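You operate a simulated robot arm through the tools that you are given. There is no shell and no other tool.

Carry out the task below with a simulated robot arm. There is one attempt and no reset: what you move stays moved.

## Task
Put inner drum 437 in the blue pail, fit the lid, close the band lever and tighten its screw.

It is judged by the outcome, as a careful person would: the job done as asked, and still so three seconds after it is handed in. It fails if anything else is knocked over, pushed out of place, dropped, spilled or broken. Lids that push on must go on centred and level and be pressed home; caps that screw on are set level and turned clockwise until they are tight.

## Robot
A 7-joint arm with a fingered hand, fixed in place. Base frame: the origin is on the floor under the middle of its stand, x ahead of it, y to its left, z up. Lengths are in mm, angles in rad, forces in N, time in s.
It reaches about 1164 mm from its shoulder. Its first joint turns from -2.897 to 2.897 rad. Payload 4.7 kg.
Tool frame: the origin (TCP) lies between the finger pads and is the grasp point; the fingertips stand 36 mm ahead of it; z points along the fingers, y is the line along which they close. The gripper opens to 120 mm; its body begins 42 mm behind the TCP. The gripper is a hand of 5 fingers: y runs from the thumb to the fingers, the wrist lies at [-18, -122, -210] in the tool frame.
Orientation is told as [roll, pitch, yaw] about the base's x, y, z axes, in that order, counted from this pose: with the fingers straight down and the wrist toward the robot, the tool's x, y and z point along [0, 1, 0], [1, 0, 0] and [0, 0, -1] of the base frame.

## Interface
- The arm moves only by the tool send_rows. Its argument "deltas" is a list of rows, each a list of 6 numbers: the shift along the base's x, y, z in mm, then the turn, a rotation vector about the base's x, y, z in rad. In form: [[x, y, z, ax, ay, az], ...]. A call has 1 to 20 rows; each row is the pose to reach, as a shift and turn from the pose commanded when the call began. Each row takes 0.2 s and may step no farther than 50 mm and 0.15 rad from the row before; otherwise, the whole call is refused. A pose out of reach is approached as far as the arm can. The call stops where the force on the tool passes 40 N (or 10 N more than at its start, if that is more) or the arm is blocked; 0.2 s more then pass. In this call time passes only in rows, and 0.2 s behind the last. The reply holds the time, the measured pose of the TCP, the force on the tool along the base axes, the opening and the grip force, in the units named above and with some noise, with the torque about the TCP (base axes, N m) and any sound that the robot's microphone picked up, and new pictures: "views" is both (left out), scene, wrist or none.
- Cameras (640 x 400 px; columns grow to the right, rows downward): "scene" is fixed at [400.8, -499.1, 1617.4]; the picture's right is [0.88, -0.47, 0.00], its down [-0.43, -0.80, -0.41] and it looks along [0.19, 0.36, -0.91] (base axes); focal length 214 px, centre (320, 200). "wrist" rides on the gripper at [73, -91, -143] in the tool frame; the picture's right is [-0.80, 0.28, -0.53], its down [-0.53, -0.73, 0.42] and it looks along [-0.27, 0.62, 0.74] (tool axes); focal length 234 px, centre (320, 200). There is no depth. A picture from a camera that has moved, and an enlarged one, comes with that camera's place and axes in the base frame and with its lens.
- move_fingers(index, middle, ring, little, thumb_bend, thumb_turn): sets how far each is bent, from 0 (flat) to 1 (curled in); at 0.3 the hand is open as for a grip, at 0.7 the pads meet at the TCP. One left out holds its place. A second passes; each finger stops where it meets its share of the squeeze, and holds until it gets a number again. It is the only way to open and close the hand. It gives what a move gives, with no picture; readings hold the bend of each and the force on index, middle, ring, little, thumb and palm. thumb_turn goes from beside the hand (0) to across from the fingers (1), as for a grip.
- inspect(camera, box): a new picture of the part [left, top, right, bottom] of that camera's present view, enlarged. The clock stands still meanwhile.
- finish_job(): hands the job in; it is judged then, once.

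Nothing tells you positions but the pictures and the camera data. Unless the task says otherwise, let go and move clear before handing in.

The tools are called after "Request:" by a JSON object that holds its "fn" and its "kwargs". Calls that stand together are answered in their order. send_rows: Moves the arm, as the interface text tells. Its arguments: {"type":"object","properties":{"deltas":{"type":"array","items":{"type":"array","items":{"type":"number"}}},"views":{"type":"string","enum":["both","scene","wrist","none"]}},"required":["deltas"]} The other tools are called the same way: move_fingers (index, middle, ring, little, thumb_bend, thumb_turn) moves the fingers one by one; inspect (camera, box) takes an enlarged picture of a part of a camera's view; finish_job () hands the job in.

At the start:

```text
t: 0.0
tool_pos: [382.6, 579.7, 1201.9]
ee_rot: [-0.001, 0.0, 0.001]
ft_force: [0.2, 0.0, -0.1]
torque: [0.02, 0.01, 0.0]
width: 119.3
finger_force: 0.1
shape: jaw
bend: [0.3, 0.3, 0.3, 0.3, 0.3, 0.98]
finger forces: [0.1, 0.1, 0.1, 0.0, 0.0, 0.0]
```

scene: 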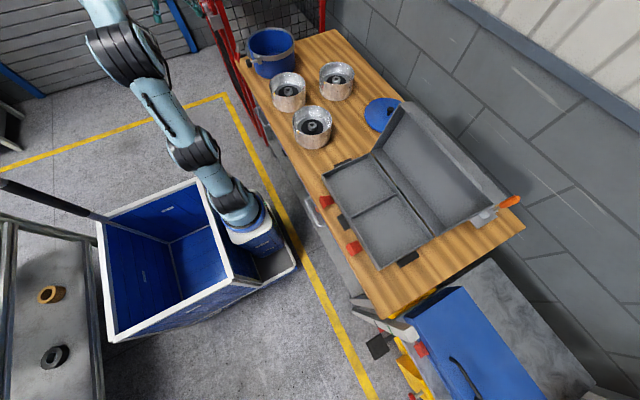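
wrist: 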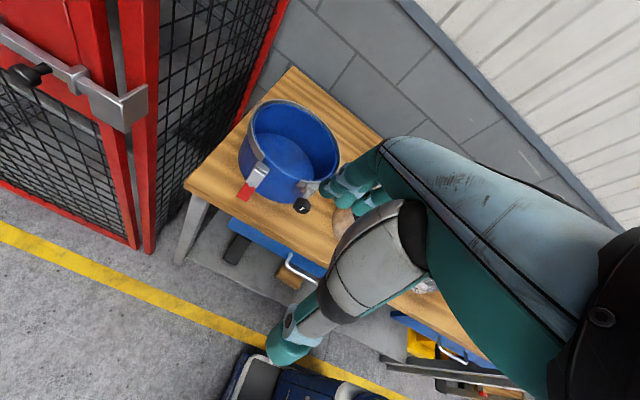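

I see a workbench with a blue pail, three silver inner drums, a blue lid, and a tray/toolbox. I'll zoom in on these first to read the labels and work out positions.

Request:
{"fn": "inspect", "kwargs": {"camera": "scene", "box": [230, 20, 420, 160]}}

Request:
{"fn": "inspect", "kwargs": {"camera": "scene", "box": [260, 60, 360, 150]}}

Request:
{"fn": "inspect", "kwargs": {"camera": "wrist", "box": [180, 60, 420, 260]}}

Request:
{"fn": "inspect", "kwargs": {"camera": "scene", "box": [300, 80, 540, 280]}}

```text
2.86 times, centred on (325, 90) of scene
camera zoom: at [400.8, -499.1, 1617.4], right [0.88, -0.47, 0.0], down [-0.43, -0.8, -0.41], along [0.19, 0.36, -0.91], focal length 613 px, centre (306, 514)
```

zoom: 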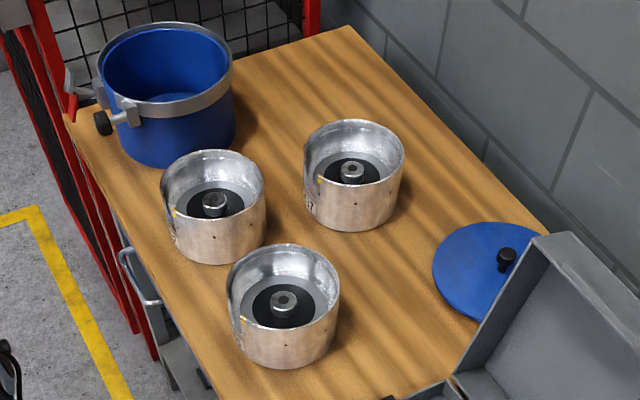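

```text
4.44 times, centred on (310, 105) of scene
camera zoom: at [400.8, -499.1, 1617.4], right [0.88, -0.47, 0.0], down [-0.43, -0.8, -0.41], along [0.19, 0.36, -0.91], focal length 953 px, centre (364, 622)
```

zoom: 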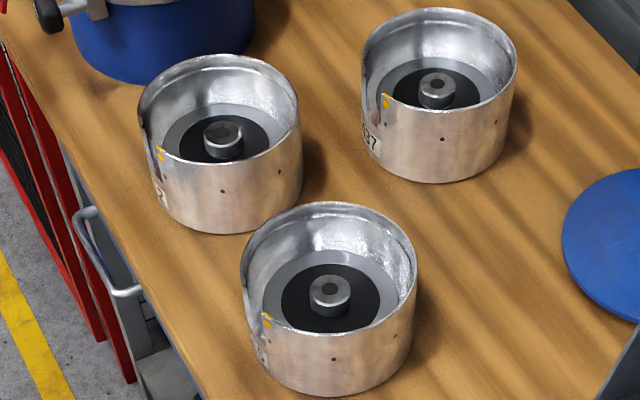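

```text
2.00 times, centred on (300, 160) of wrist
camera zoom: at [291.7, 651.2, 1346.2], right [0.28, -0.8, 0.53], down [-0.73, -0.53, -0.42], along [0.62, -0.27, -0.74], focal length 468 px, centre (360, 280)
```

zoom: 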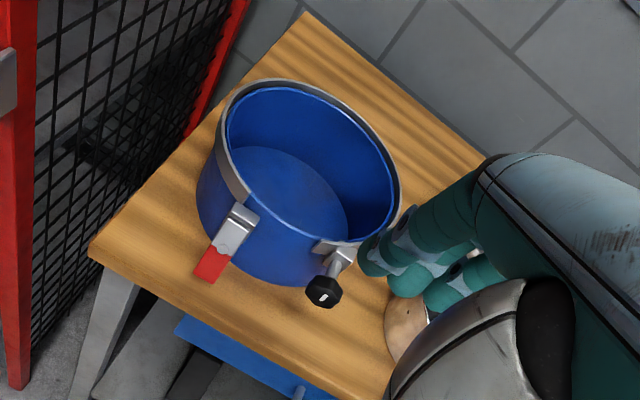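

```text
2.00 times, centred on (420, 180) of scene
camera zoom: at [400.8, -499.1, 1617.4], right [0.88, -0.47, 0.0], down [-0.43, -0.8, -0.41], along [0.19, 0.36, -0.91], focal length 429 px, centre (120, 240)
```

zoom: 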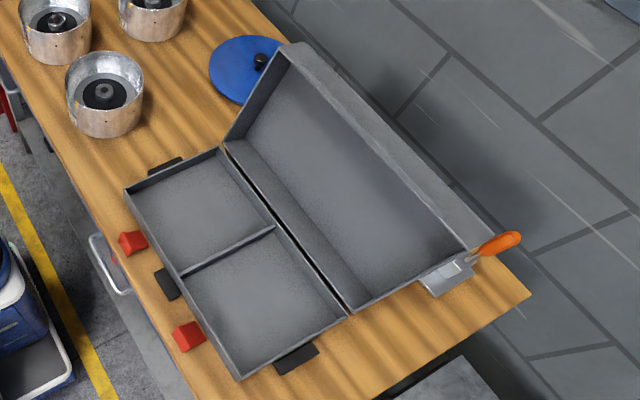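

I'm zooming in harder on each drum label, the pail band, and the lid. I make the pail rim centre about (724, 626, 965).

Request:
{"fn": "inspect", "kwargs": {"camera": "scene", "box": [270, 70, 302, 90]}}

Request:
{"fn": "inspect", "kwargs": {"camera": "scene", "box": [268, 68, 308, 115]}}

Request:
{"fn": "inspect", "kwargs": {"camera": "scene", "box": [315, 58, 358, 104]}}

Request:
{"fn": "inspect", "kwargs": {"camera": "scene", "box": [288, 102, 336, 152]}}

Request:
{"fn": "inspect", "kwargs": {"camera": "scene", "box": [230, 20, 300, 85]}}

Request:
{"fn": "inspect", "kwargs": {"camera": "scene", "box": [355, 85, 425, 145]}}

```text
16.00 times, centred on (286, 80) of scene
camera zoom: at [400.8, -499.1, 1617.4], right [0.88, -0.47, 0.0], down [-0.43, -0.8, -0.41], along [0.19, 0.36, -0.91], focal length 3432 px, centre (864, 2120)
```

zoom: 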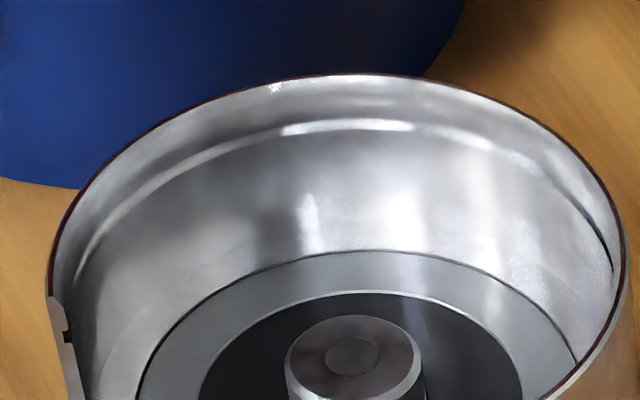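

```text
8.51 times, centred on (288, 92) of scene
camera zoom: at [400.8, -499.1, 1617.4], right [0.88, -0.47, 0.0], down [-0.43, -0.8, -0.41], along [0.19, 0.36, -0.91], focal length 1825 px, centre (592, 1123)
```

zoom: 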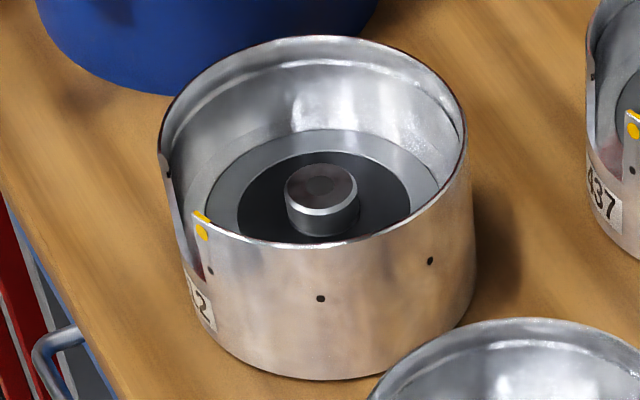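

```text
8.70 times, centred on (336, 81) of scene
camera zoom: at [400.8, -499.1, 1617.4], right [0.88, -0.47, 0.0], down [-0.43, -0.8, -0.41], along [0.19, 0.36, -0.91], focal length 1865 px, centre (176, 1235)
```

zoom: 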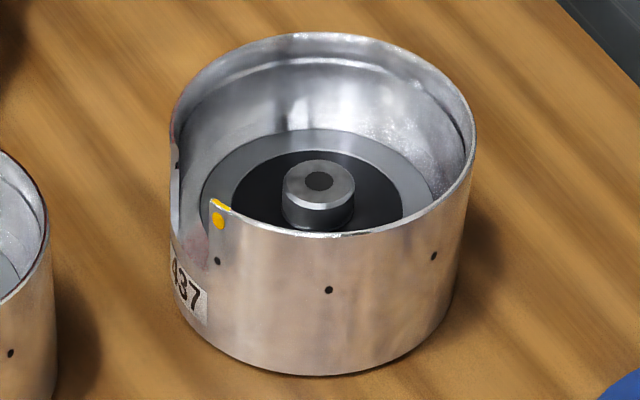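

```text
8.00 times, centred on (312, 127) of scene
camera zoom: at [400.8, -499.1, 1617.4], right [0.88, -0.47, 0.0], down [-0.43, -0.8, -0.41], along [0.19, 0.36, -0.91], focal length 1716 px, centre (384, 784)
```

zoom: 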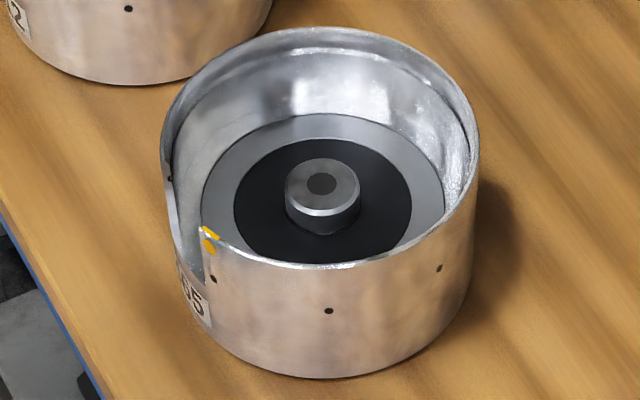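

```text
6.15 times, centred on (265, 52) of scene
camera zoom: at [400.8, -499.1, 1617.4], right [0.88, -0.47, 0.0], down [-0.43, -0.8, -0.41], along [0.19, 0.36, -0.91], focal length 1320 px, centre (658, 1108)
```

zoom: 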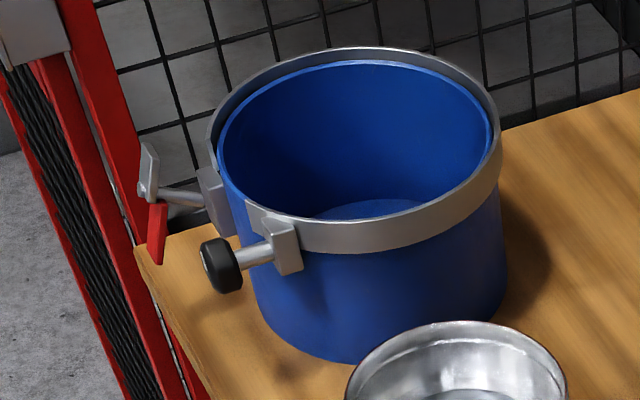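

```text
6.67 times, centred on (390, 115) of scene
camera zoom: at [400.8, -499.1, 1617.4], right [0.88, -0.47, 0.0], down [-0.43, -0.8, -0.41], along [0.19, 0.36, -0.91], focal length 1430 px, centre (-147, 767)
```

zoom: 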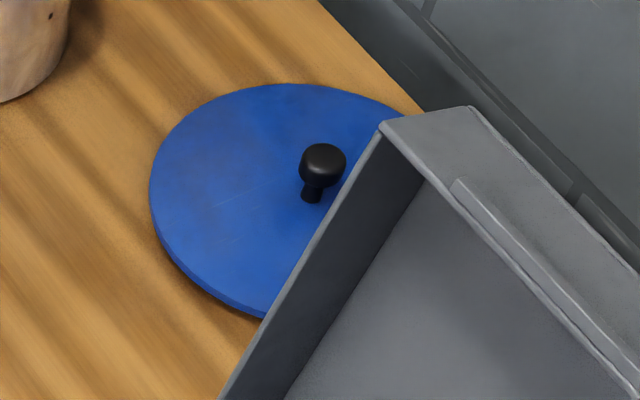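

Drum 437 is the rear-right one of the three; the other labels end in "2" and "65". I'll move the hand up and over the bench to get wrist-camera views for triangulating.

Request:
{"fn": "send_rows", "kwargs": {"deltas": [[40, -22, 10, 0, 0, 0], [80, -44, 20, 0, 0, 0], [120, -66, 30, 0, 0, 0], [160, -88, 40, 0, 0, 0], [200, -110, 50, 0, 0, 0], [218, -130, 50, 0, 0, 0]], "views": "both"}}

```text
t: 1.4
tool_pos: [600.8, 449.7, 1252.1]
ee_rot: [0.0, 0.003, 0.0]
ft_force: [0.1, 0.4, 0.6]
torque: [0.0, -0.02, 0.02]
width: 119.9
finger_force: 0.1
shape: jaw
bend: [0.3, 0.3, 0.3, 0.3, 0.3, 0.98]
finger forces: [0.0, 0.0, 0.1, 0.1, 0.1, 0.0]
camera wrist: at [509.4, 521.5, 1396.5], right [0.28, -0.8, 0.53], down [-0.73, -0.53, -0.42], along [0.62, -0.27, -0.74], focal length 234 px, centre (320, 200)
```

scene: 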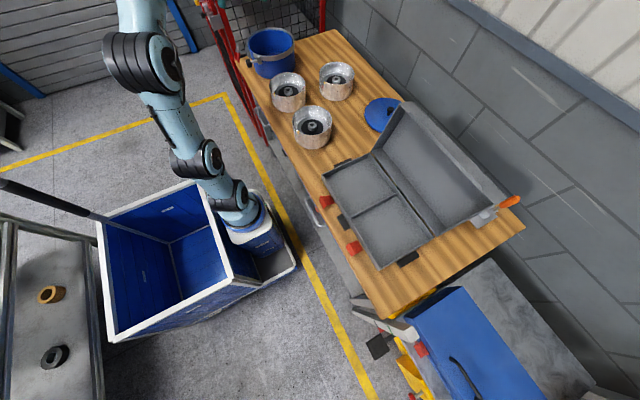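
wrist: 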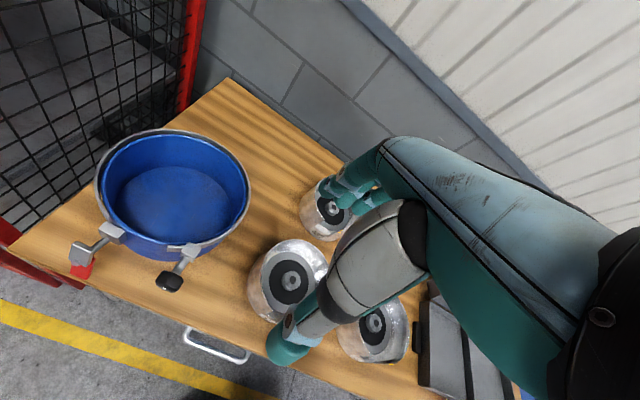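

The wrist camera now shows the pail, with its open band lever and screw, and the drums. I'll zoom in for detail and measurements.

Request:
{"fn": "inspect", "kwargs": {"camera": "wrist", "box": [60, 120, 260, 300]}}

Request:
{"fn": "inspect", "kwargs": {"camera": "wrist", "box": [60, 200, 220, 300]}}

Request:
{"fn": "inspect", "kwargs": {"camera": "wrist", "box": [240, 150, 420, 280]}}

Request:
{"fn": "inspect", "kwargs": {"camera": "scene", "box": [240, 40, 290, 72]}}

```text
2.22 times, centred on (160, 210) of wrist
camera zoom: at [509.4, 521.5, 1396.5], right [0.28, -0.8, 0.53], down [-0.73, -0.53, -0.42], along [0.62, -0.27, -0.74], focal length 520 px, centre (676, 178)
```

zoom: 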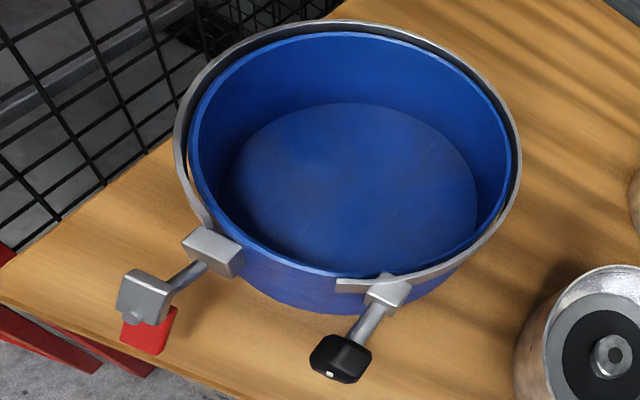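

```text
4.00 times, centred on (140, 250) of wrist
camera zoom: at [509.4, 521.5, 1396.5], right [0.28, -0.8, 0.53], down [-0.73, -0.53, -0.42], along [0.62, -0.27, -0.74], focal length 937 px, centre (1040, 0)
```

zoom: 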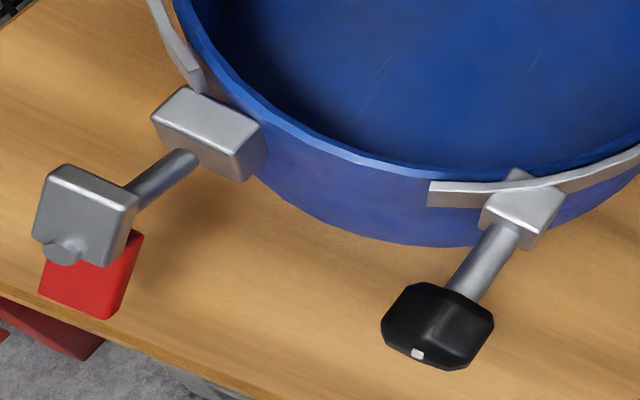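

```text
3.08 times, centred on (330, 215) of wrist
camera zoom: at [509.4, 521.5, 1396.5], right [0.28, -0.8, 0.53], down [-0.73, -0.53, -0.42], along [0.62, -0.27, -0.74], focal length 720 px, centre (289, 154)
```

zoom: 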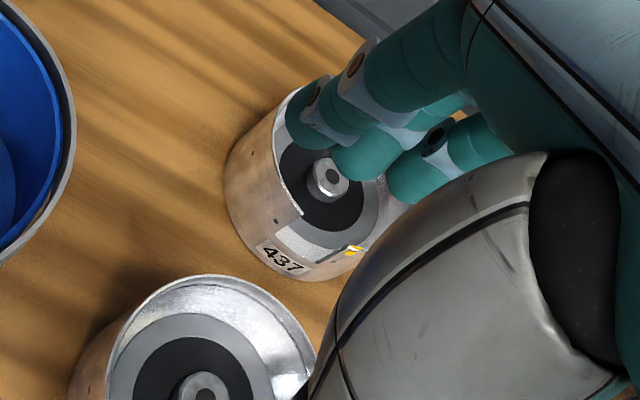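

```text
12.50 times, centred on (265, 56) of scene
camera zoom: at [400.8, -499.1, 1617.4], right [0.88, -0.47, 0.0], down [-0.43, -0.8, -0.41], along [0.19, 0.36, -0.91], focal length 2681 px, centre (1008, 2000)
```

zoom: 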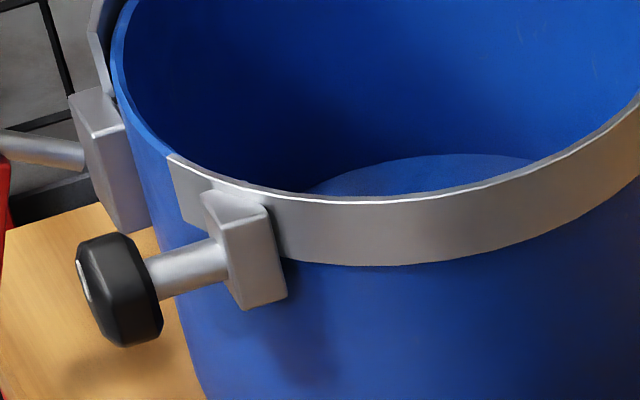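

Drum 437 is confirmed: its hub top is near (917, 298, 917), rim z about 949 and bench top z about 865. Next I'll see how the fingers sit around the TCP at different bends before choosing a grasp on the hub.

Request:
{"fn": "inspect", "kwargs": {"camera": "wrist", "box": [240, 130, 440, 380]}}

Request:
{"fn": "move_fingers", "kwargs": {"index": 0.5, "middle": 0.5, "ring": 0.5, "little": 0.5, "thumb_bend": 0.5}}

Request:
{"fn": "inspect", "kwargs": {"camera": "wrist", "box": [240, 130, 440, 380]}}

```text
1.60 times, centred on (340, 255) of wrist
camera zoom: at [509.4, 521.5, 1396.5], right [0.28, -0.8, 0.53], down [-0.73, -0.53, -0.42], along [0.62, -0.27, -0.74], focal length 375 px, centre (288, 112)
```

zoom: 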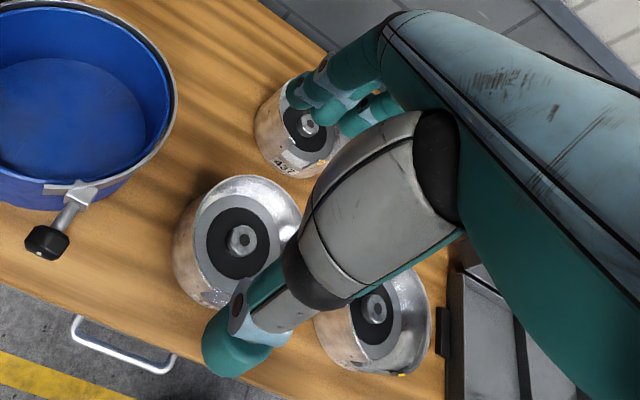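

```text
t: 2.4
tool_pos: [600.9, 449.9, 1252.5]
ee_rot: [0.001, 0.0, 0.0]
ft_force: [0.0, -0.1, -0.5]
torque: [0.01, 0.01, 0.02]
width: 63.8
finger_force: 0.0
shape: fingers
bend: [0.5, 0.5, 0.5, 0.5, 0.5, 0.98]
finger forces: [0.0, 0.0, 0.0, 0.0, 0.0, 0.0]
```

```text
1.60 times, centred on (340, 255) of wrist
camera zoom: at [509.5, 521.6, 1396.4], right [0.28, -0.8, 0.53], down [-0.73, -0.53, -0.42], along [0.62, -0.27, -0.74], focal length 375 px, centre (288, 112)
```

zoom: 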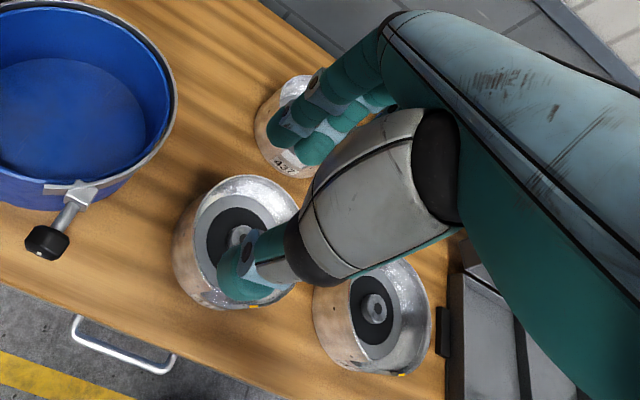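

Fingers at 0.5 give about a 64 mm opening, which should fit inside the drum (ID about 160 mm) around the roughly 40 mm hub. I'll move above drum 437 to check the hand's shape with the scene camera.

Request:
{"fn": "send_rows", "kwargs": {"deltas": [[40, -19, -10, 0, 0, 0], [80, -38, -25, 0, 0, 0], [120, -57, -45, 0, 0, 0], [160, -76, -65, 0, 0, 0], [200, -95, -85, 0, 0, 0], [240, -114, -105, 0, 0, 0], [278, -133, -125, 0, 0, 0], [316.5, -151.5, -145, 0, 0, 0], [316.5, -151.5, -180, 0, 0, 0]], "views": "both"}}

Request:
{"fn": "inspect", "kwargs": {"camera": "scene", "box": [280, 0, 400, 110]}}

Request:
{"fn": "inspect", "kwargs": {"camera": "wrist", "box": [220, 130, 440, 370]}}

```text
t: 4.4
tool_pos: [917.1, 297.0, 1072.5]
ee_rot: [0.001, -0.001, -0.001]
ft_force: [-0.8, -0.1, 0.1]
torque: [0.02, -0.03, 0.02]
width: 63.6
finger_force: 0.0
shape: fingers
bend: [0.5, 0.5, 0.5, 0.5, 0.5, 0.98]
finger forces: [0.0, 0.0, 0.0, 0.0, 0.0, 0.1]
camera wrist: at [826.4, 368.6, 1215.8], right [0.28, -0.8, 0.53], down [-0.73, -0.53, -0.43], along [0.62, -0.27, -0.74], focal length 234 px, centre (320, 200)
```

scene: 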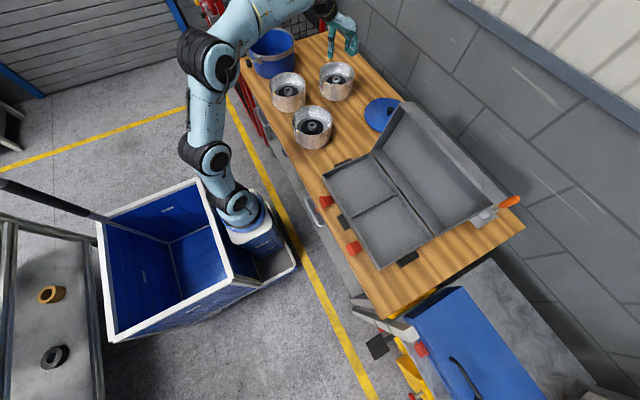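
wrist: 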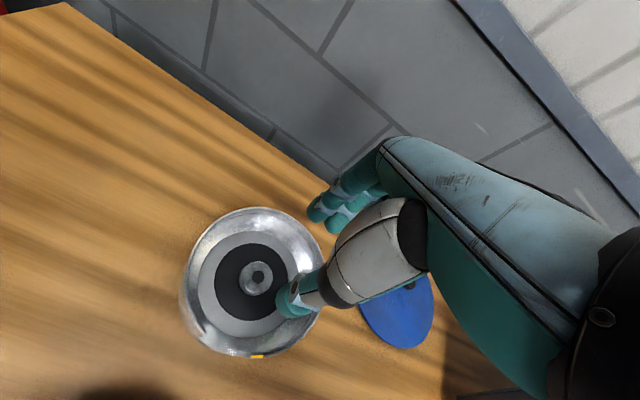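

```text
3.64 times, centred on (340, 55) of scene
camera zoom: at [400.8, -499.1, 1617.4], right [0.88, -0.47, 0.0], down [-0.43, -0.8, -0.41], along [0.19, 0.36, -0.91], focal length 780 px, centre (247, 727)
```

zoom: 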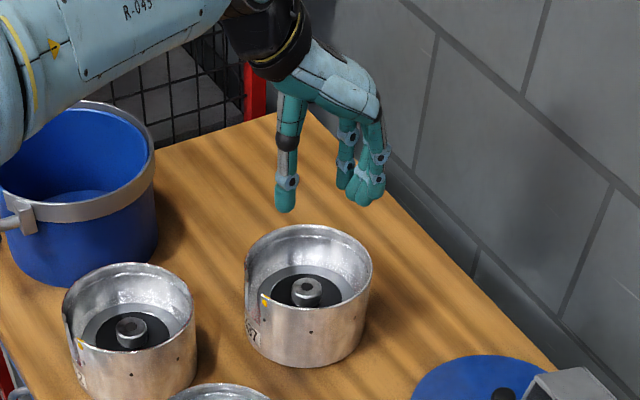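

```text
1.67 times, centred on (330, 250) of wrist
camera zoom: at [826.4, 368.6, 1215.8], right [0.28, -0.8, 0.53], down [-0.73, -0.53, -0.43], along [0.62, -0.27, -0.74], focal length 390 px, centre (303, 117)
```

zoom: 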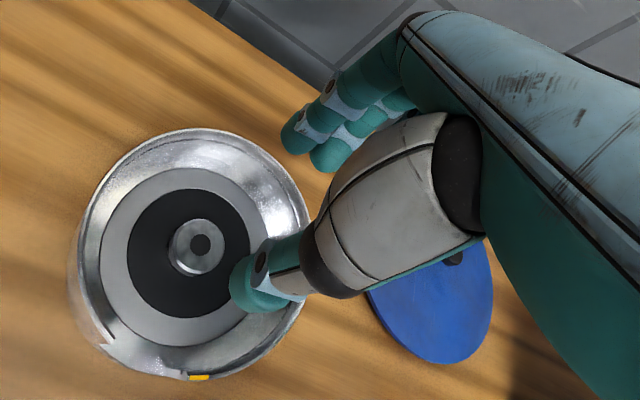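

The hand is above the drum and the TCP sits over the hub. I'll zoom in on the fingertips to see how they line up with the hub.

Request:
{"fn": "inspect", "kwargs": {"camera": "scene", "box": [320, 20, 362, 64]}}

Request:
{"fn": "inspect", "kwargs": {"camera": "wrist", "box": [180, 160, 360, 370]}}

Request:
{"fn": "inspect", "kwargs": {"camera": "wrist", "box": [340, 260, 460, 360]}}

```text
9.09 times, centred on (341, 42) of scene
camera zoom: at [400.8, -499.1, 1617.4], right [0.88, -0.47, 0.0], down [-0.43, -0.8, -0.41], along [0.19, 0.36, -0.91], focal length 1950 px, centre (129, 1636)
```

zoom: 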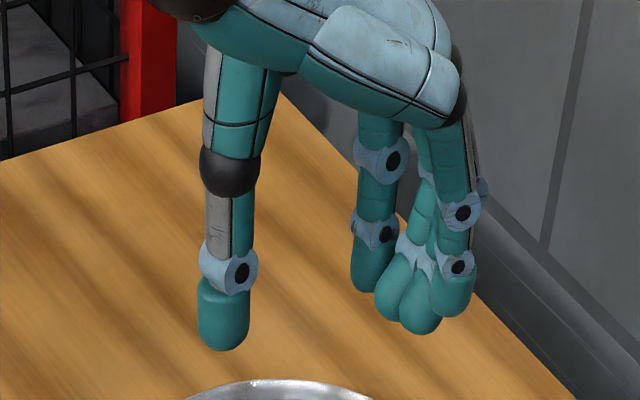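

```text
1.90 times, centred on (270, 265) of wrist
camera zoom: at [826.4, 368.6, 1215.8], right [0.28, -0.8, 0.53], down [-0.73, -0.53, -0.43], along [0.62, -0.27, -0.74], focal length 446 px, centre (415, 76)
```

zoom: 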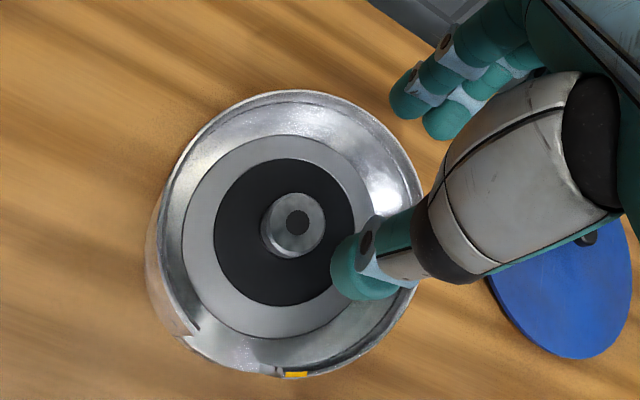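

```text
4.00 times, centred on (400, 310) of wrist
camera zoom: at [826.4, 368.6, 1215.8], right [0.28, -0.8, 0.53], down [-0.73, -0.53, -0.43], along [0.62, -0.27, -0.74], focal length 937 px, centre (0, -240)
```

zoom: 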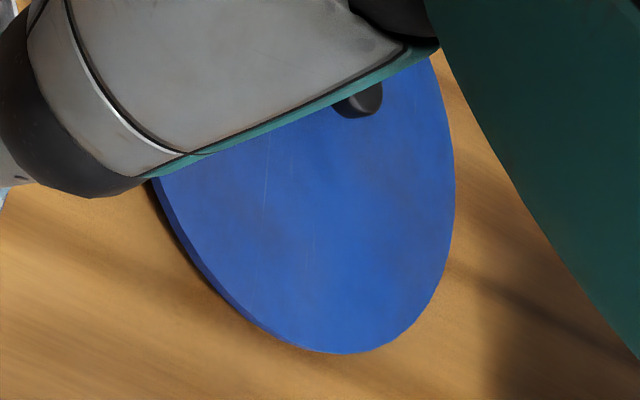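

Hub top triangulates consistently to (916, 300, 916). I'll keep index and little slightly tucked beside the hub, grip with thumb, middle and ring, and descend in steps.

Request:
{"fn": "move_fingers", "kwargs": {"index": 0.55, "little": 0.55}}

Request:
{"fn": "send_rows", "kwargs": {"deltas": [[-0.5, 2.5, -35, 0, 0, 0], [-0.5, 2.5, -70, 0, 0, 0], [-0.5, 2.5, -95, 0, 0, 0], [-0.5, 2.5, -110, 0, 0, 0]], "views": "both"}}

Request:
{"fn": "inspect", "kwargs": {"camera": "scene", "box": [312, 40, 362, 104]}}

Request:
{"fn": "inspect", "kwargs": {"camera": "wrist", "box": [220, 150, 420, 390]}}

```text
t: 5.4
tool_pos: [918.7, 298.2, 1071.2]
ee_rot: [0.0, -0.001, 0.001]
ft_force: [-0.5, -0.4, 0.3]
torque: [-0.02, -0.01, -0.01]
width: 55.9
finger_force: 0.0
shape: fingers
bend: [0.55, 0.5, 0.5, 0.55, 0.5, 0.98]
finger forces: [0.0, 0.0, 0.1, 0.0, 0.1, 0.1]
```

```text
t: 6.4
tool_pos: [917.2, 298.9, 961.7]
ee_rot: [-0.002, 0.0, 0.001]
ft_force: [0.0, 1.1, 0.3]
torque: [0.03, -0.04, 0.02]
width: 56.1
finger_force: 0.0
shape: fingers
bend: [0.55, 0.5, 0.5, 0.55, 0.5, 0.98]
finger forces: [0.0, 0.1, 0.0, 0.0, 0.1, 0.1]
camera wrist: at [825.5, 371.0, 1105.9], right [0.28, -0.8, 0.53], down [-0.73, -0.53, -0.42], along [0.62, -0.27, -0.74], focal length 234 px, centre (320, 200)
```

scene: 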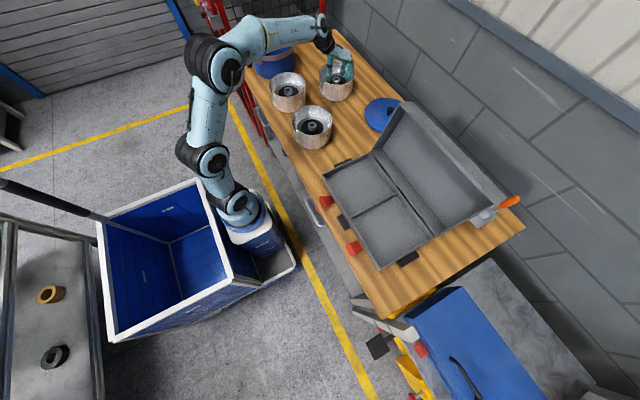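
wrist: 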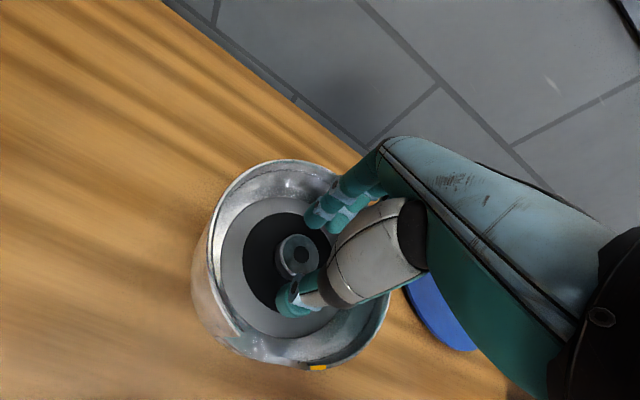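

```text
6.25 times, centred on (337, 72) of scene
camera zoom: at [400.8, -499.1, 1617.4], right [0.88, -0.47, 0.0], down [-0.43, -0.8, -0.41], along [0.19, 0.36, -0.91], focal length 1340 px, centre (214, 1000)
```

zoom: 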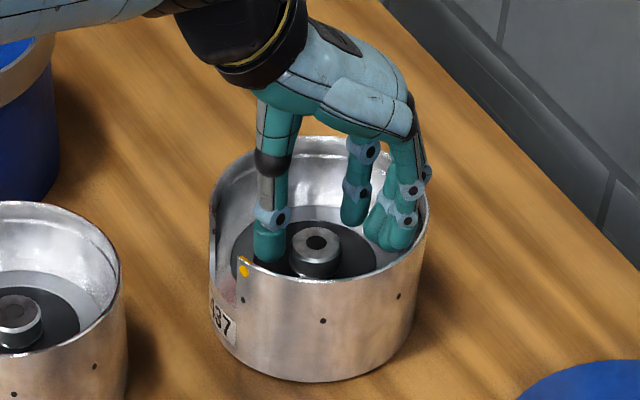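

```text
1.67 times, centred on (320, 270) of wrist
camera zoom: at [825.5, 371.0, 1105.9], right [0.28, -0.8, 0.53], down [-0.73, -0.53, -0.42], along [0.62, -0.27, -0.74], focal length 390 px, centre (320, 83)
```

zoom: 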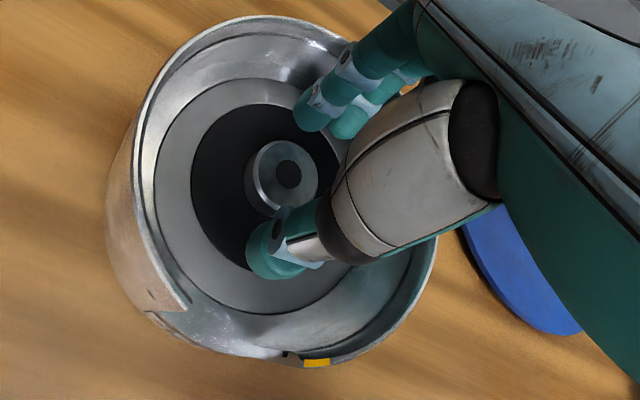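

The hub sits neatly between thumb and fingers. I'll lower until the tips are just above the drum's inner floor.

Request:
{"fn": "send_rows", "kwargs": {"deltas": [[0, 1, -8, 0, 0, 0], [0, 1, -16, 0, 0, 0], [0, 1, -20, 0, 0, 0]], "views": "none"}}

Request:
{"fn": "inspect", "kwargs": {"camera": "scene", "box": [322, 62, 352, 86]}}

Request:
{"fn": "inspect", "kwargs": {"camera": "wrist", "box": [260, 190, 360, 320]}}

```text
t: 7.2
tool_pos: [918.2, 302.5, 944.4]
ee_rot: [0.001, -0.004, 0.0]
ft_force: [1.0, -0.2, 13.3]
torque: [-0.1, -0.53, 0.0]
width: 56.0
finger_force: 6.0
shape: fingers
bend: [0.55, 0.49, 0.5, 0.55, 0.5, 0.98]
finger forces: [0.1, 12.5, 0.0, 0.1, 0.0, 0.1]
```

```text
16.00 times, centred on (337, 74) of scene
camera zoom: at [400.8, -499.1, 1617.4], right [0.88, -0.47, 0.0], down [-0.43, -0.8, -0.41], along [0.19, 0.36, -0.91], focal length 3432 px, centre (48, 2216)
```

zoom: 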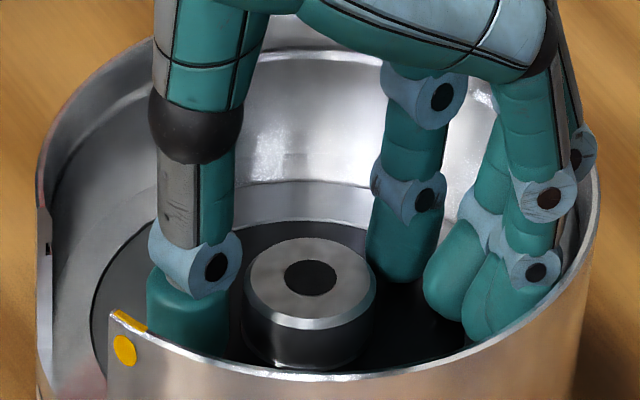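

```text
3.08 times, centred on (310, 255) of wrist
camera zoom: at [825.5, 372.4, 1089.1], right [0.28, -0.8, 0.53], down [-0.73, -0.53, -0.43], along [0.62, -0.27, -0.74], focal length 720 px, centre (351, 31)
```

zoom: 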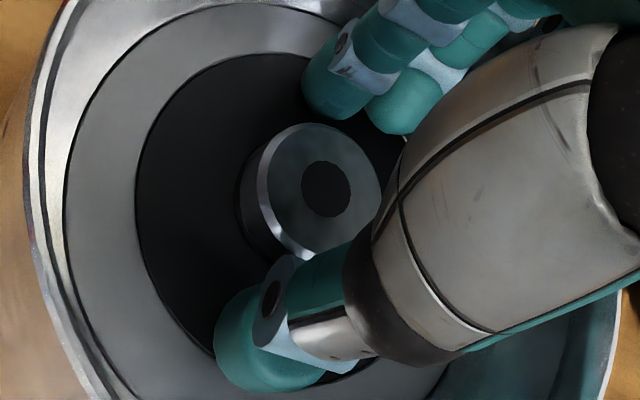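

The middle fingertip has touched the drum floor at TCP z about 944. I'll raise a few mm so nothing drags, then close thumb, middle and ring on the hub.

Request:
{"fn": "send_rows", "kwargs": {"deltas": [[-0.5, 0, 6, 0, 0, 0]], "views": "none"}}

Request:
{"fn": "move_fingers", "kwargs": {"middle": 0.6, "ring": 0.6, "thumb_bend": 0.6}}

Request:
{"fn": "inspect", "kwargs": {"camera": "scene", "box": [322, 62, 352, 86]}}

Request:
{"fn": "inspect", "kwargs": {"camera": "wrist", "box": [260, 190, 360, 320]}}

```text
t: 7.6
tool_pos: [915.8, 301.3, 946.3]
ee_rot: [-0.003, 0.001, -0.001]
ft_force: [-0.1, 0.2, 1.4]
torque: [0.01, -0.08, 0.0]
width: 56.0
finger_force: 0.4
shape: fingers
bend: [0.55, 0.49, 0.5, 0.55, 0.5, 0.98]
finger forces: [0.0, 1.3, 0.1, 0.1, 0.0, 0.0]
```

```text
t: 8.6
tool_pos: [916.7, 300.5, 948.0]
ee_rot: [-0.001, 0.001, 0.001]
ft_force: [-1.5, -0.2, -1.8]
torque: [0.01, 0.05, 0.03]
width: 43.9
finger_force: 1.6
shape: fingers
bend: [0.55, 0.6, 0.6, 0.55, 0.58, 0.97]
finger forces: [0.0, 0.0, 0.0, 0.0, 2.1, 0.0]
```

```text
16.00 times, centred on (337, 74) of scene
camera zoom: at [400.8, -499.1, 1617.4], right [0.88, -0.47, 0.0], down [-0.43, -0.8, -0.41], along [0.19, 0.36, -0.91], focal length 3432 px, centre (48, 2216)
```

zoom: 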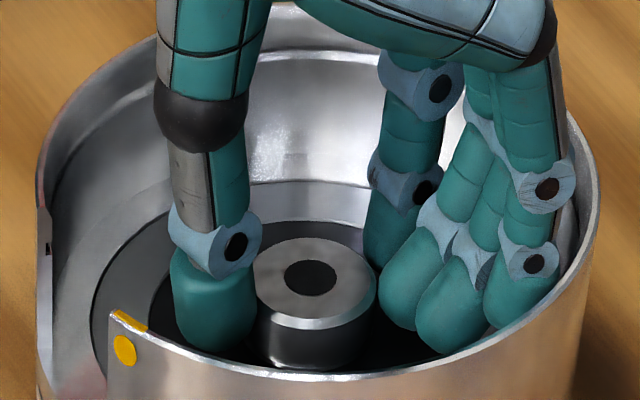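

```text
3.08 times, centred on (310, 255) of wrist
camera zoom: at [825.3, 373.0, 1092.2], right [0.28, -0.8, 0.53], down [-0.73, -0.53, -0.42], along [0.62, -0.27, -0.74], focal length 720 px, centre (351, 31)
```

zoom: 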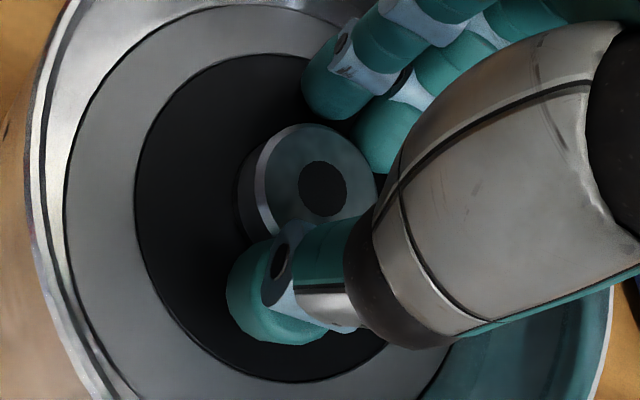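

The thumb has met the hub. Now I'll squeeze the middle and ring fingers against it.

Request:
{"fn": "move_fingers", "kwargs": {"middle": 0.75, "ring": 0.75, "thumb_bend": 0.7}}

Request:
{"fn": "inspect", "kwargs": {"camera": "scene", "box": [322, 62, 352, 86]}}

Request:
{"fn": "inspect", "kwargs": {"camera": "wrist", "box": [260, 190, 360, 320]}}

```text
t: 9.6
tool_pos: [916.7, 301.6, 948.8]
ee_rot: [-0.001, 0.0, -0.002]
ft_force: [1.0, -2.5, -0.1]
torque: [-0.04, -0.04, 0.14]
width: 43.4
finger_force: 10.2
shape: fingers
bend: [0.55, 0.64, 0.75, 0.55, 0.61, 0.97]
finger forces: [0.0, 10.3, 0.1, 0.1, 10.0, 0.0]
```

```text
16.00 times, centred on (337, 74) of scene
camera zoom: at [400.8, -499.1, 1617.4], right [0.88, -0.47, 0.0], down [-0.43, -0.8, -0.41], along [0.19, 0.36, -0.91], focal length 3432 px, centre (48, 2216)
```

zoom: 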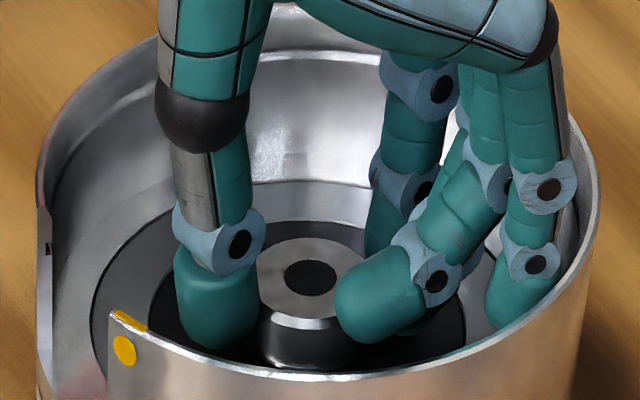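

```text
3.08 times, centred on (310, 255) of wrist
camera zoom: at [825.6, 372.6, 1092.1], right [0.28, -0.8, 0.53], down [-0.73, -0.53, -0.42], along [0.62, -0.27, -0.74], focal length 720 px, centre (351, 31)
```

zoom: 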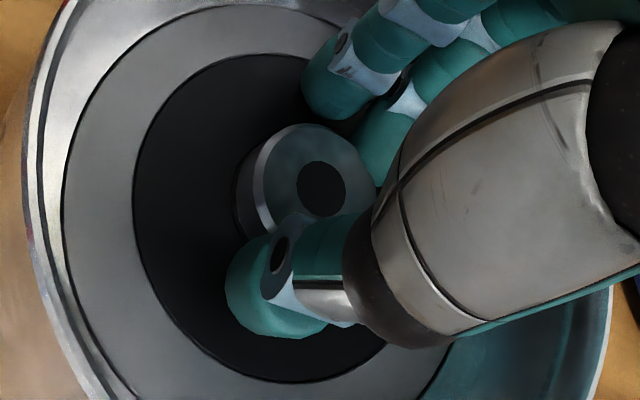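

The ring finger passed beside the hub, and thumb, index and middle form the natural tripod. I'll reopen, shift slightly along +y, and grip with those three.

Request:
{"fn": "move_fingers", "kwargs": {"index": 0.55, "middle": 0.55, "ring": 0.55, "thumb_bend": 0.53}}

Request:
{"fn": "send_rows", "kwargs": {"deltas": [[0, 3, 0, 0, 0, 0]], "views": "none"}}

Request:
{"fn": "move_fingers", "kwargs": {"index": 0.75, "middle": 0.75, "thumb_bend": 0.75}}

Request:
{"fn": "inspect", "kwargs": {"camera": "scene", "box": [322, 62, 352, 86]}}

Request:
{"fn": "inspect", "kwargs": {"camera": "wrist", "box": [260, 190, 360, 320]}}

```text
t: 10.6
tool_pos: [916.1, 302.2, 947.0]
ee_rot: [0.0, 0.0, 0.001]
ft_force: [-0.3, 0.5, -0.2]
torque: [0.02, 0.0, -0.02]
width: 51.0
finger_force: 0.1
shape: fingers
bend: [0.55, 0.55, 0.55, 0.55, 0.53, 0.97]
finger forces: [0.0, 0.0, 0.0, 0.0, 0.1, 0.0]
```

```text
t: 11.0
tool_pos: [917.0, 304.8, 948.7]
ee_rot: [0.0, 0.0, 0.001]
ft_force: [-0.6, 0.5, 0.6]
torque: [-0.03, -0.02, -0.01]
width: 50.8
finger_force: 0.2
shape: fingers
bend: [0.55, 0.55, 0.55, 0.55, 0.53, 0.97]
finger forces: [0.0, 0.0, 0.0, 0.0, 0.0, 0.0]
```

```text
t: 12.0
tool_pos: [917.2, 303.6, 946.8]
ee_rot: [0.001, -0.002, -0.002]
ft_force: [7.4, -2.2, -0.1]
torque: [-0.01, -0.06, 0.13]
width: 33.9
finger_force: 17.1
shape: fingers
bend: [0.61, 0.63, 0.55, 0.55, 0.61, 0.97]
finger forces: [9.8, 10.2, 0.1, 0.0, 14.2, 0.0]
```

```text
16.00 times, centred on (337, 74) of scene
camera zoom: at [400.8, -499.1, 1617.4], right [0.88, -0.47, 0.0], down [-0.43, -0.8, -0.41], along [0.19, 0.36, -0.91], focal length 3432 px, centre (48, 2216)
```

zoom: 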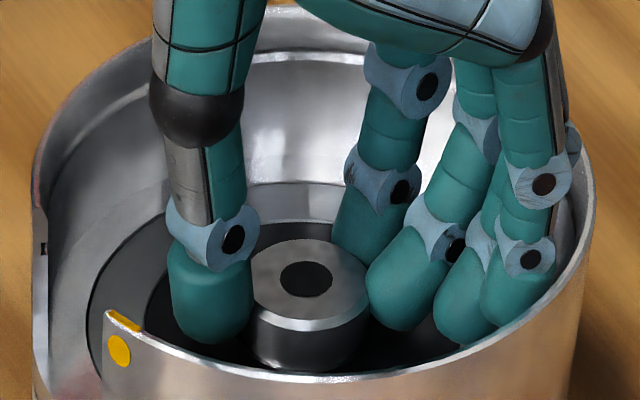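

```text
3.08 times, centred on (310, 255) of wrist
camera zoom: at [825.8, 375.5, 1091.9], right [0.28, -0.8, 0.53], down [-0.73, -0.53, -0.42], along [0.62, -0.27, -0.74], focal length 720 px, centre (351, 31)
```

zoom: 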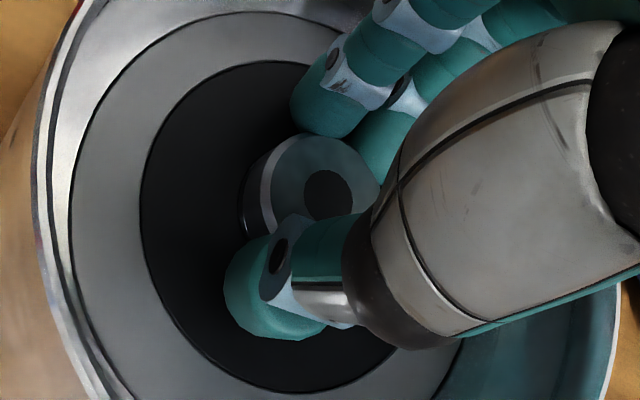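

I have a good tripod grip on the hub: index and middle at about 10 N each against the thumb at 14 N. I'll test-lift a little.

Request:
{"fn": "send_rows", "kwargs": {"deltas": [[0, 0, 4, 0, 0, 0], [0, 0, 8, 0, 0, 0], [0, 0, 12, 0, 0, 0], [0, 0, 12, 0, 0, 0]], "views": "scene"}}

Request:
{"fn": "inspect", "kwargs": {"camera": "scene", "box": [312, 50, 360, 106]}}

```text
t: 13.0
tool_pos: [916.8, 305.4, 962.1]
ee_rot: [0.003, -0.003, -0.002]
ft_force: [0.4, -0.6, -0.6]
torque: [0.03, -0.01, -0.01]
width: 0.3
finger_force: 0.1
shape: fingers
bend: [0.71, 0.72, 0.55, 0.55, 0.71, 0.97]
finger forces: [0.1, 0.0, 0.0, 0.1, 0.0, 0.0]
```

scene: 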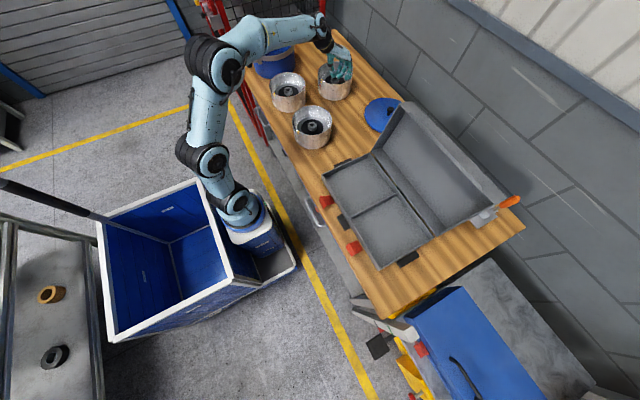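

```text
7.14 times, centred on (336, 78) of scene
camera zoom: at [400.8, -499.1, 1617.4], right [0.88, -0.47, 0.0], down [-0.43, -0.8, -0.41], along [0.19, 0.36, -0.91], focal length 1532 px, centre (206, 1071)
```

zoom: 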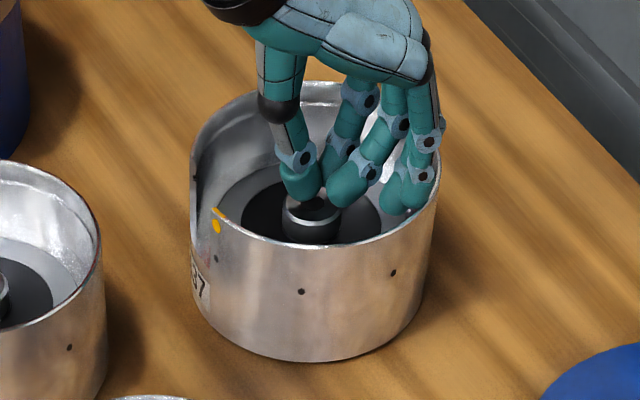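

The hub slipped out: the short index finger was only touching the hub's top edge, so the drum barely moved. An expanding grip inside the drum wall, turned away from its notch (which faces −x), should hold better. I'll open, rise and turn 60°.

Request:
{"fn": "send_rows", "kwargs": {"deltas": [[0, 0, 15, 0, 0, 0], [0, 0, 35, 0, 0, 0], [0, 0, 60, 0, 0, 0]], "views": "none"}}

Request:
{"fn": "move_fingers", "kwargs": {"index": 0.5, "middle": 0.5, "ring": 0.5, "little": 0.5, "thumb_bend": 0.5, "thumb_turn": 1.0}}

Request:
{"fn": "send_rows", "kwargs": {"deltas": [[0, 0, 0, 0, 0, 0.15], [-2, 0, 0, 0, 0, 0.3], [-4, 0, 0, 0, 0, 0.45], [-6, 0, 0, 0, 0, 0.6], [-8, 0, 0, 0, 0, 0.75], [-10, 0, 0, 0, 0, 0.9], [-11, 2, 0, 0, 0, 1.047]], "views": "both"}}

Request:
{"fn": "inspect", "kwargs": {"camera": "scene", "box": [305, 30, 365, 106]}}

Request:
{"fn": "inspect", "kwargs": {"camera": "wrist", "box": [180, 130, 400, 380]}}

```text
t: 13.8
tool_pos: [916.2, 304.0, 1019.8]
ee_rot: [0.0, 0.001, 0.001]
ft_force: [-0.3, -0.4, -0.8]
torque: [0.02, 0.02, 0.0]
width: 0.2
finger_force: 0.1
shape: fingers
bend: [0.71, 0.72, 0.55, 0.55, 0.71, 0.97]
finger forces: [0.0, 0.0, 0.0, 0.0, 0.0, 0.1]
```

```text
t: 14.8
tool_pos: [915.8, 303.6, 1020.3]
ee_rot: [0.0, -0.001, 0.0]
ft_force: [-0.8, 0.8, 0.6]
torque: [-0.02, -0.01, -0.03]
width: 62.5
finger_force: 0.1
shape: fingers
bend: [0.5, 0.5, 0.5, 0.5, 0.5, 1.0]
finger forces: [0.0, 0.0, 0.0, 0.0, 0.0, 0.0]
```

```text
t: 16.4
tool_pos: [906.4, 307.7, 1020.7]
ee_rot: [0.0, 0.0, 1.048]
ft_force: [-0.7, -0.2, 0.2]
torque: [0.01, 0.0, -0.01]
width: 62.5
finger_force: 0.0
shape: fingers
bend: [0.5, 0.5, 0.5, 0.5, 0.5, 1.0]
finger forces: [0.0, 0.0, 0.0, 0.0, 0.0, 0.0]
camera wrist: at [796.9, 262.4, 1164.3], right [0.84, -0.16, 0.53], down [0.1, -0.9, -0.42], along [0.54, 0.41, -0.74], focal length 234 px, centre (320, 200)
```

scene: 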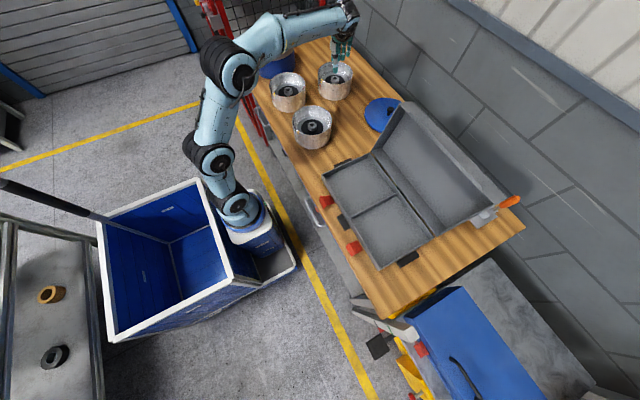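
wrist: 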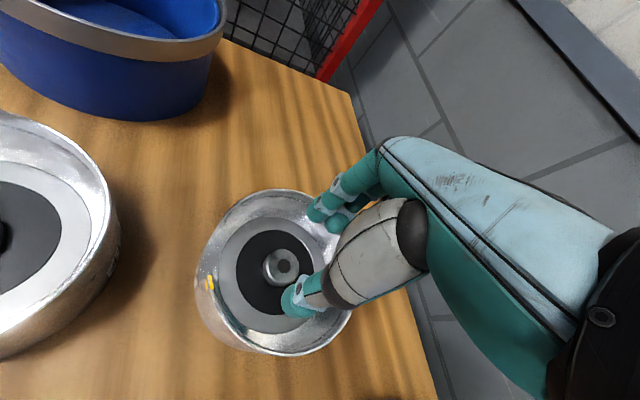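

```text
5.26 times, centred on (335, 68) of scene
camera zoom: at [400.8, -499.1, 1617.4], right [0.88, -0.47, 0.0], down [-0.43, -0.8, -0.41], along [0.19, 0.36, -0.91], focal length 1129 px, centre (241, 895)
```

zoom: 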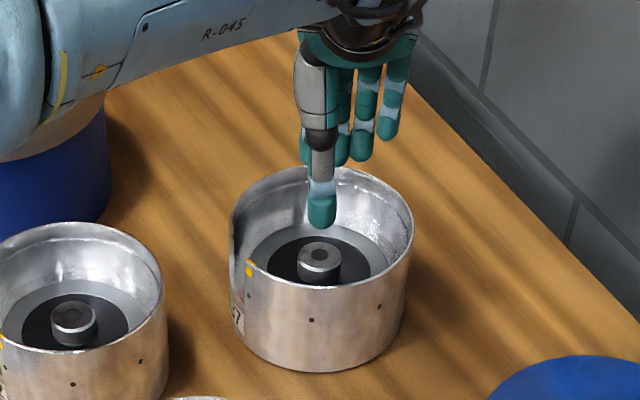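

```text
1.60 times, centred on (290, 255) of wrist
camera zoom: at [796.9, 262.4, 1164.3], right [0.84, -0.16, 0.53], down [0.1, -0.9, -0.42], along [0.54, 0.41, -0.74], focal length 375 px, centre (368, 112)
```

zoom: 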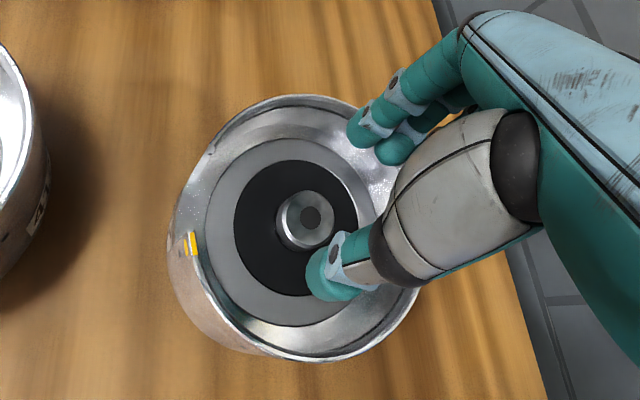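

I need to recheck the drum's exact position after the slip.

Request:
{"fn": "inspect", "kwargs": {"camera": "scene", "box": [322, 62, 352, 86]}}

Request:
{"fn": "inspect", "kwargs": {"camera": "wrist", "box": [220, 200, 340, 330]}}

```text
16.00 times, centred on (337, 74) of scene
camera zoom: at [400.8, -499.1, 1617.4], right [0.88, -0.47, 0.0], down [-0.43, -0.8, -0.41], along [0.19, 0.36, -0.91], focal length 3432 px, centre (48, 2216)
```

zoom: 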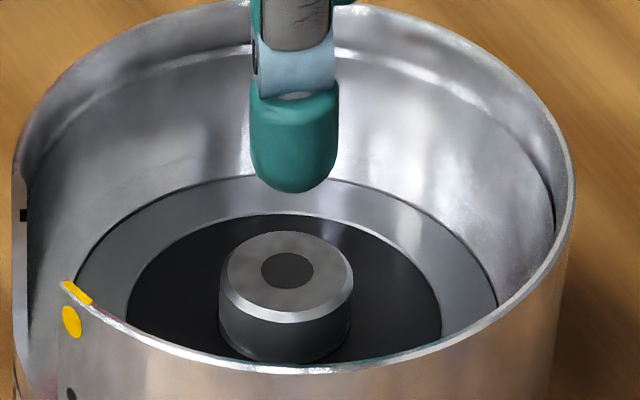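

```text
3.08 times, centred on (280, 265) of wrist
camera zoom: at [796.9, 262.4, 1164.3], right [0.84, -0.16, 0.53], down [0.1, -0.9, -0.42], along [0.54, 0.41, -0.74], focal length 720 px, centre (443, 0)
```

zoom: 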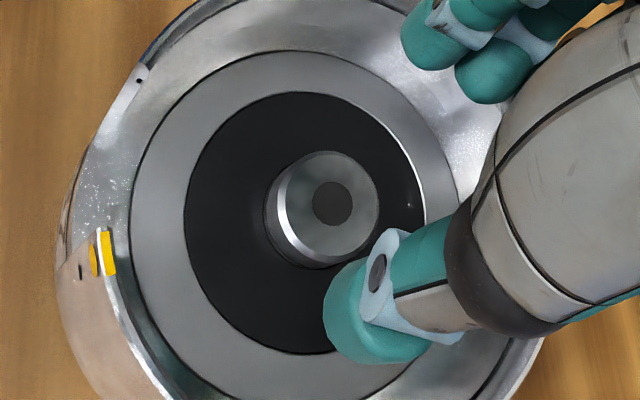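

The drum's centre is now about (913, 307). I'll zoom in on the fingers to learn their sideways positions.

Request:
{"fn": "inspect", "kwargs": {"camera": "scene", "box": [325, 30, 360, 60]}}

```text
13.33 times, centred on (342, 45) of scene
camera zoom: at [400.8, -499.1, 1617.4], right [0.88, -0.47, 0.0], down [-0.43, -0.8, -0.41], along [0.19, 0.36, -0.91], focal length 2860 px, centre (20, 2267)
```

zoom: 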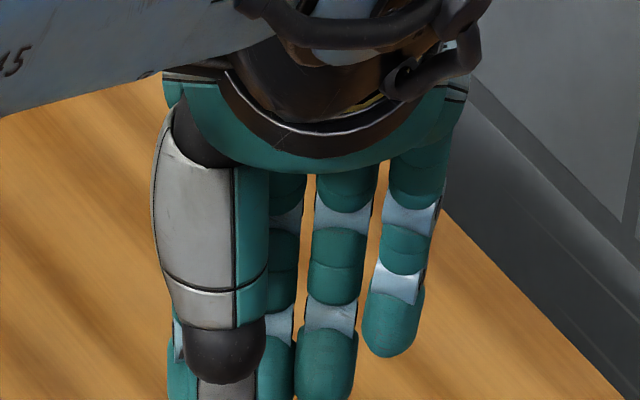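

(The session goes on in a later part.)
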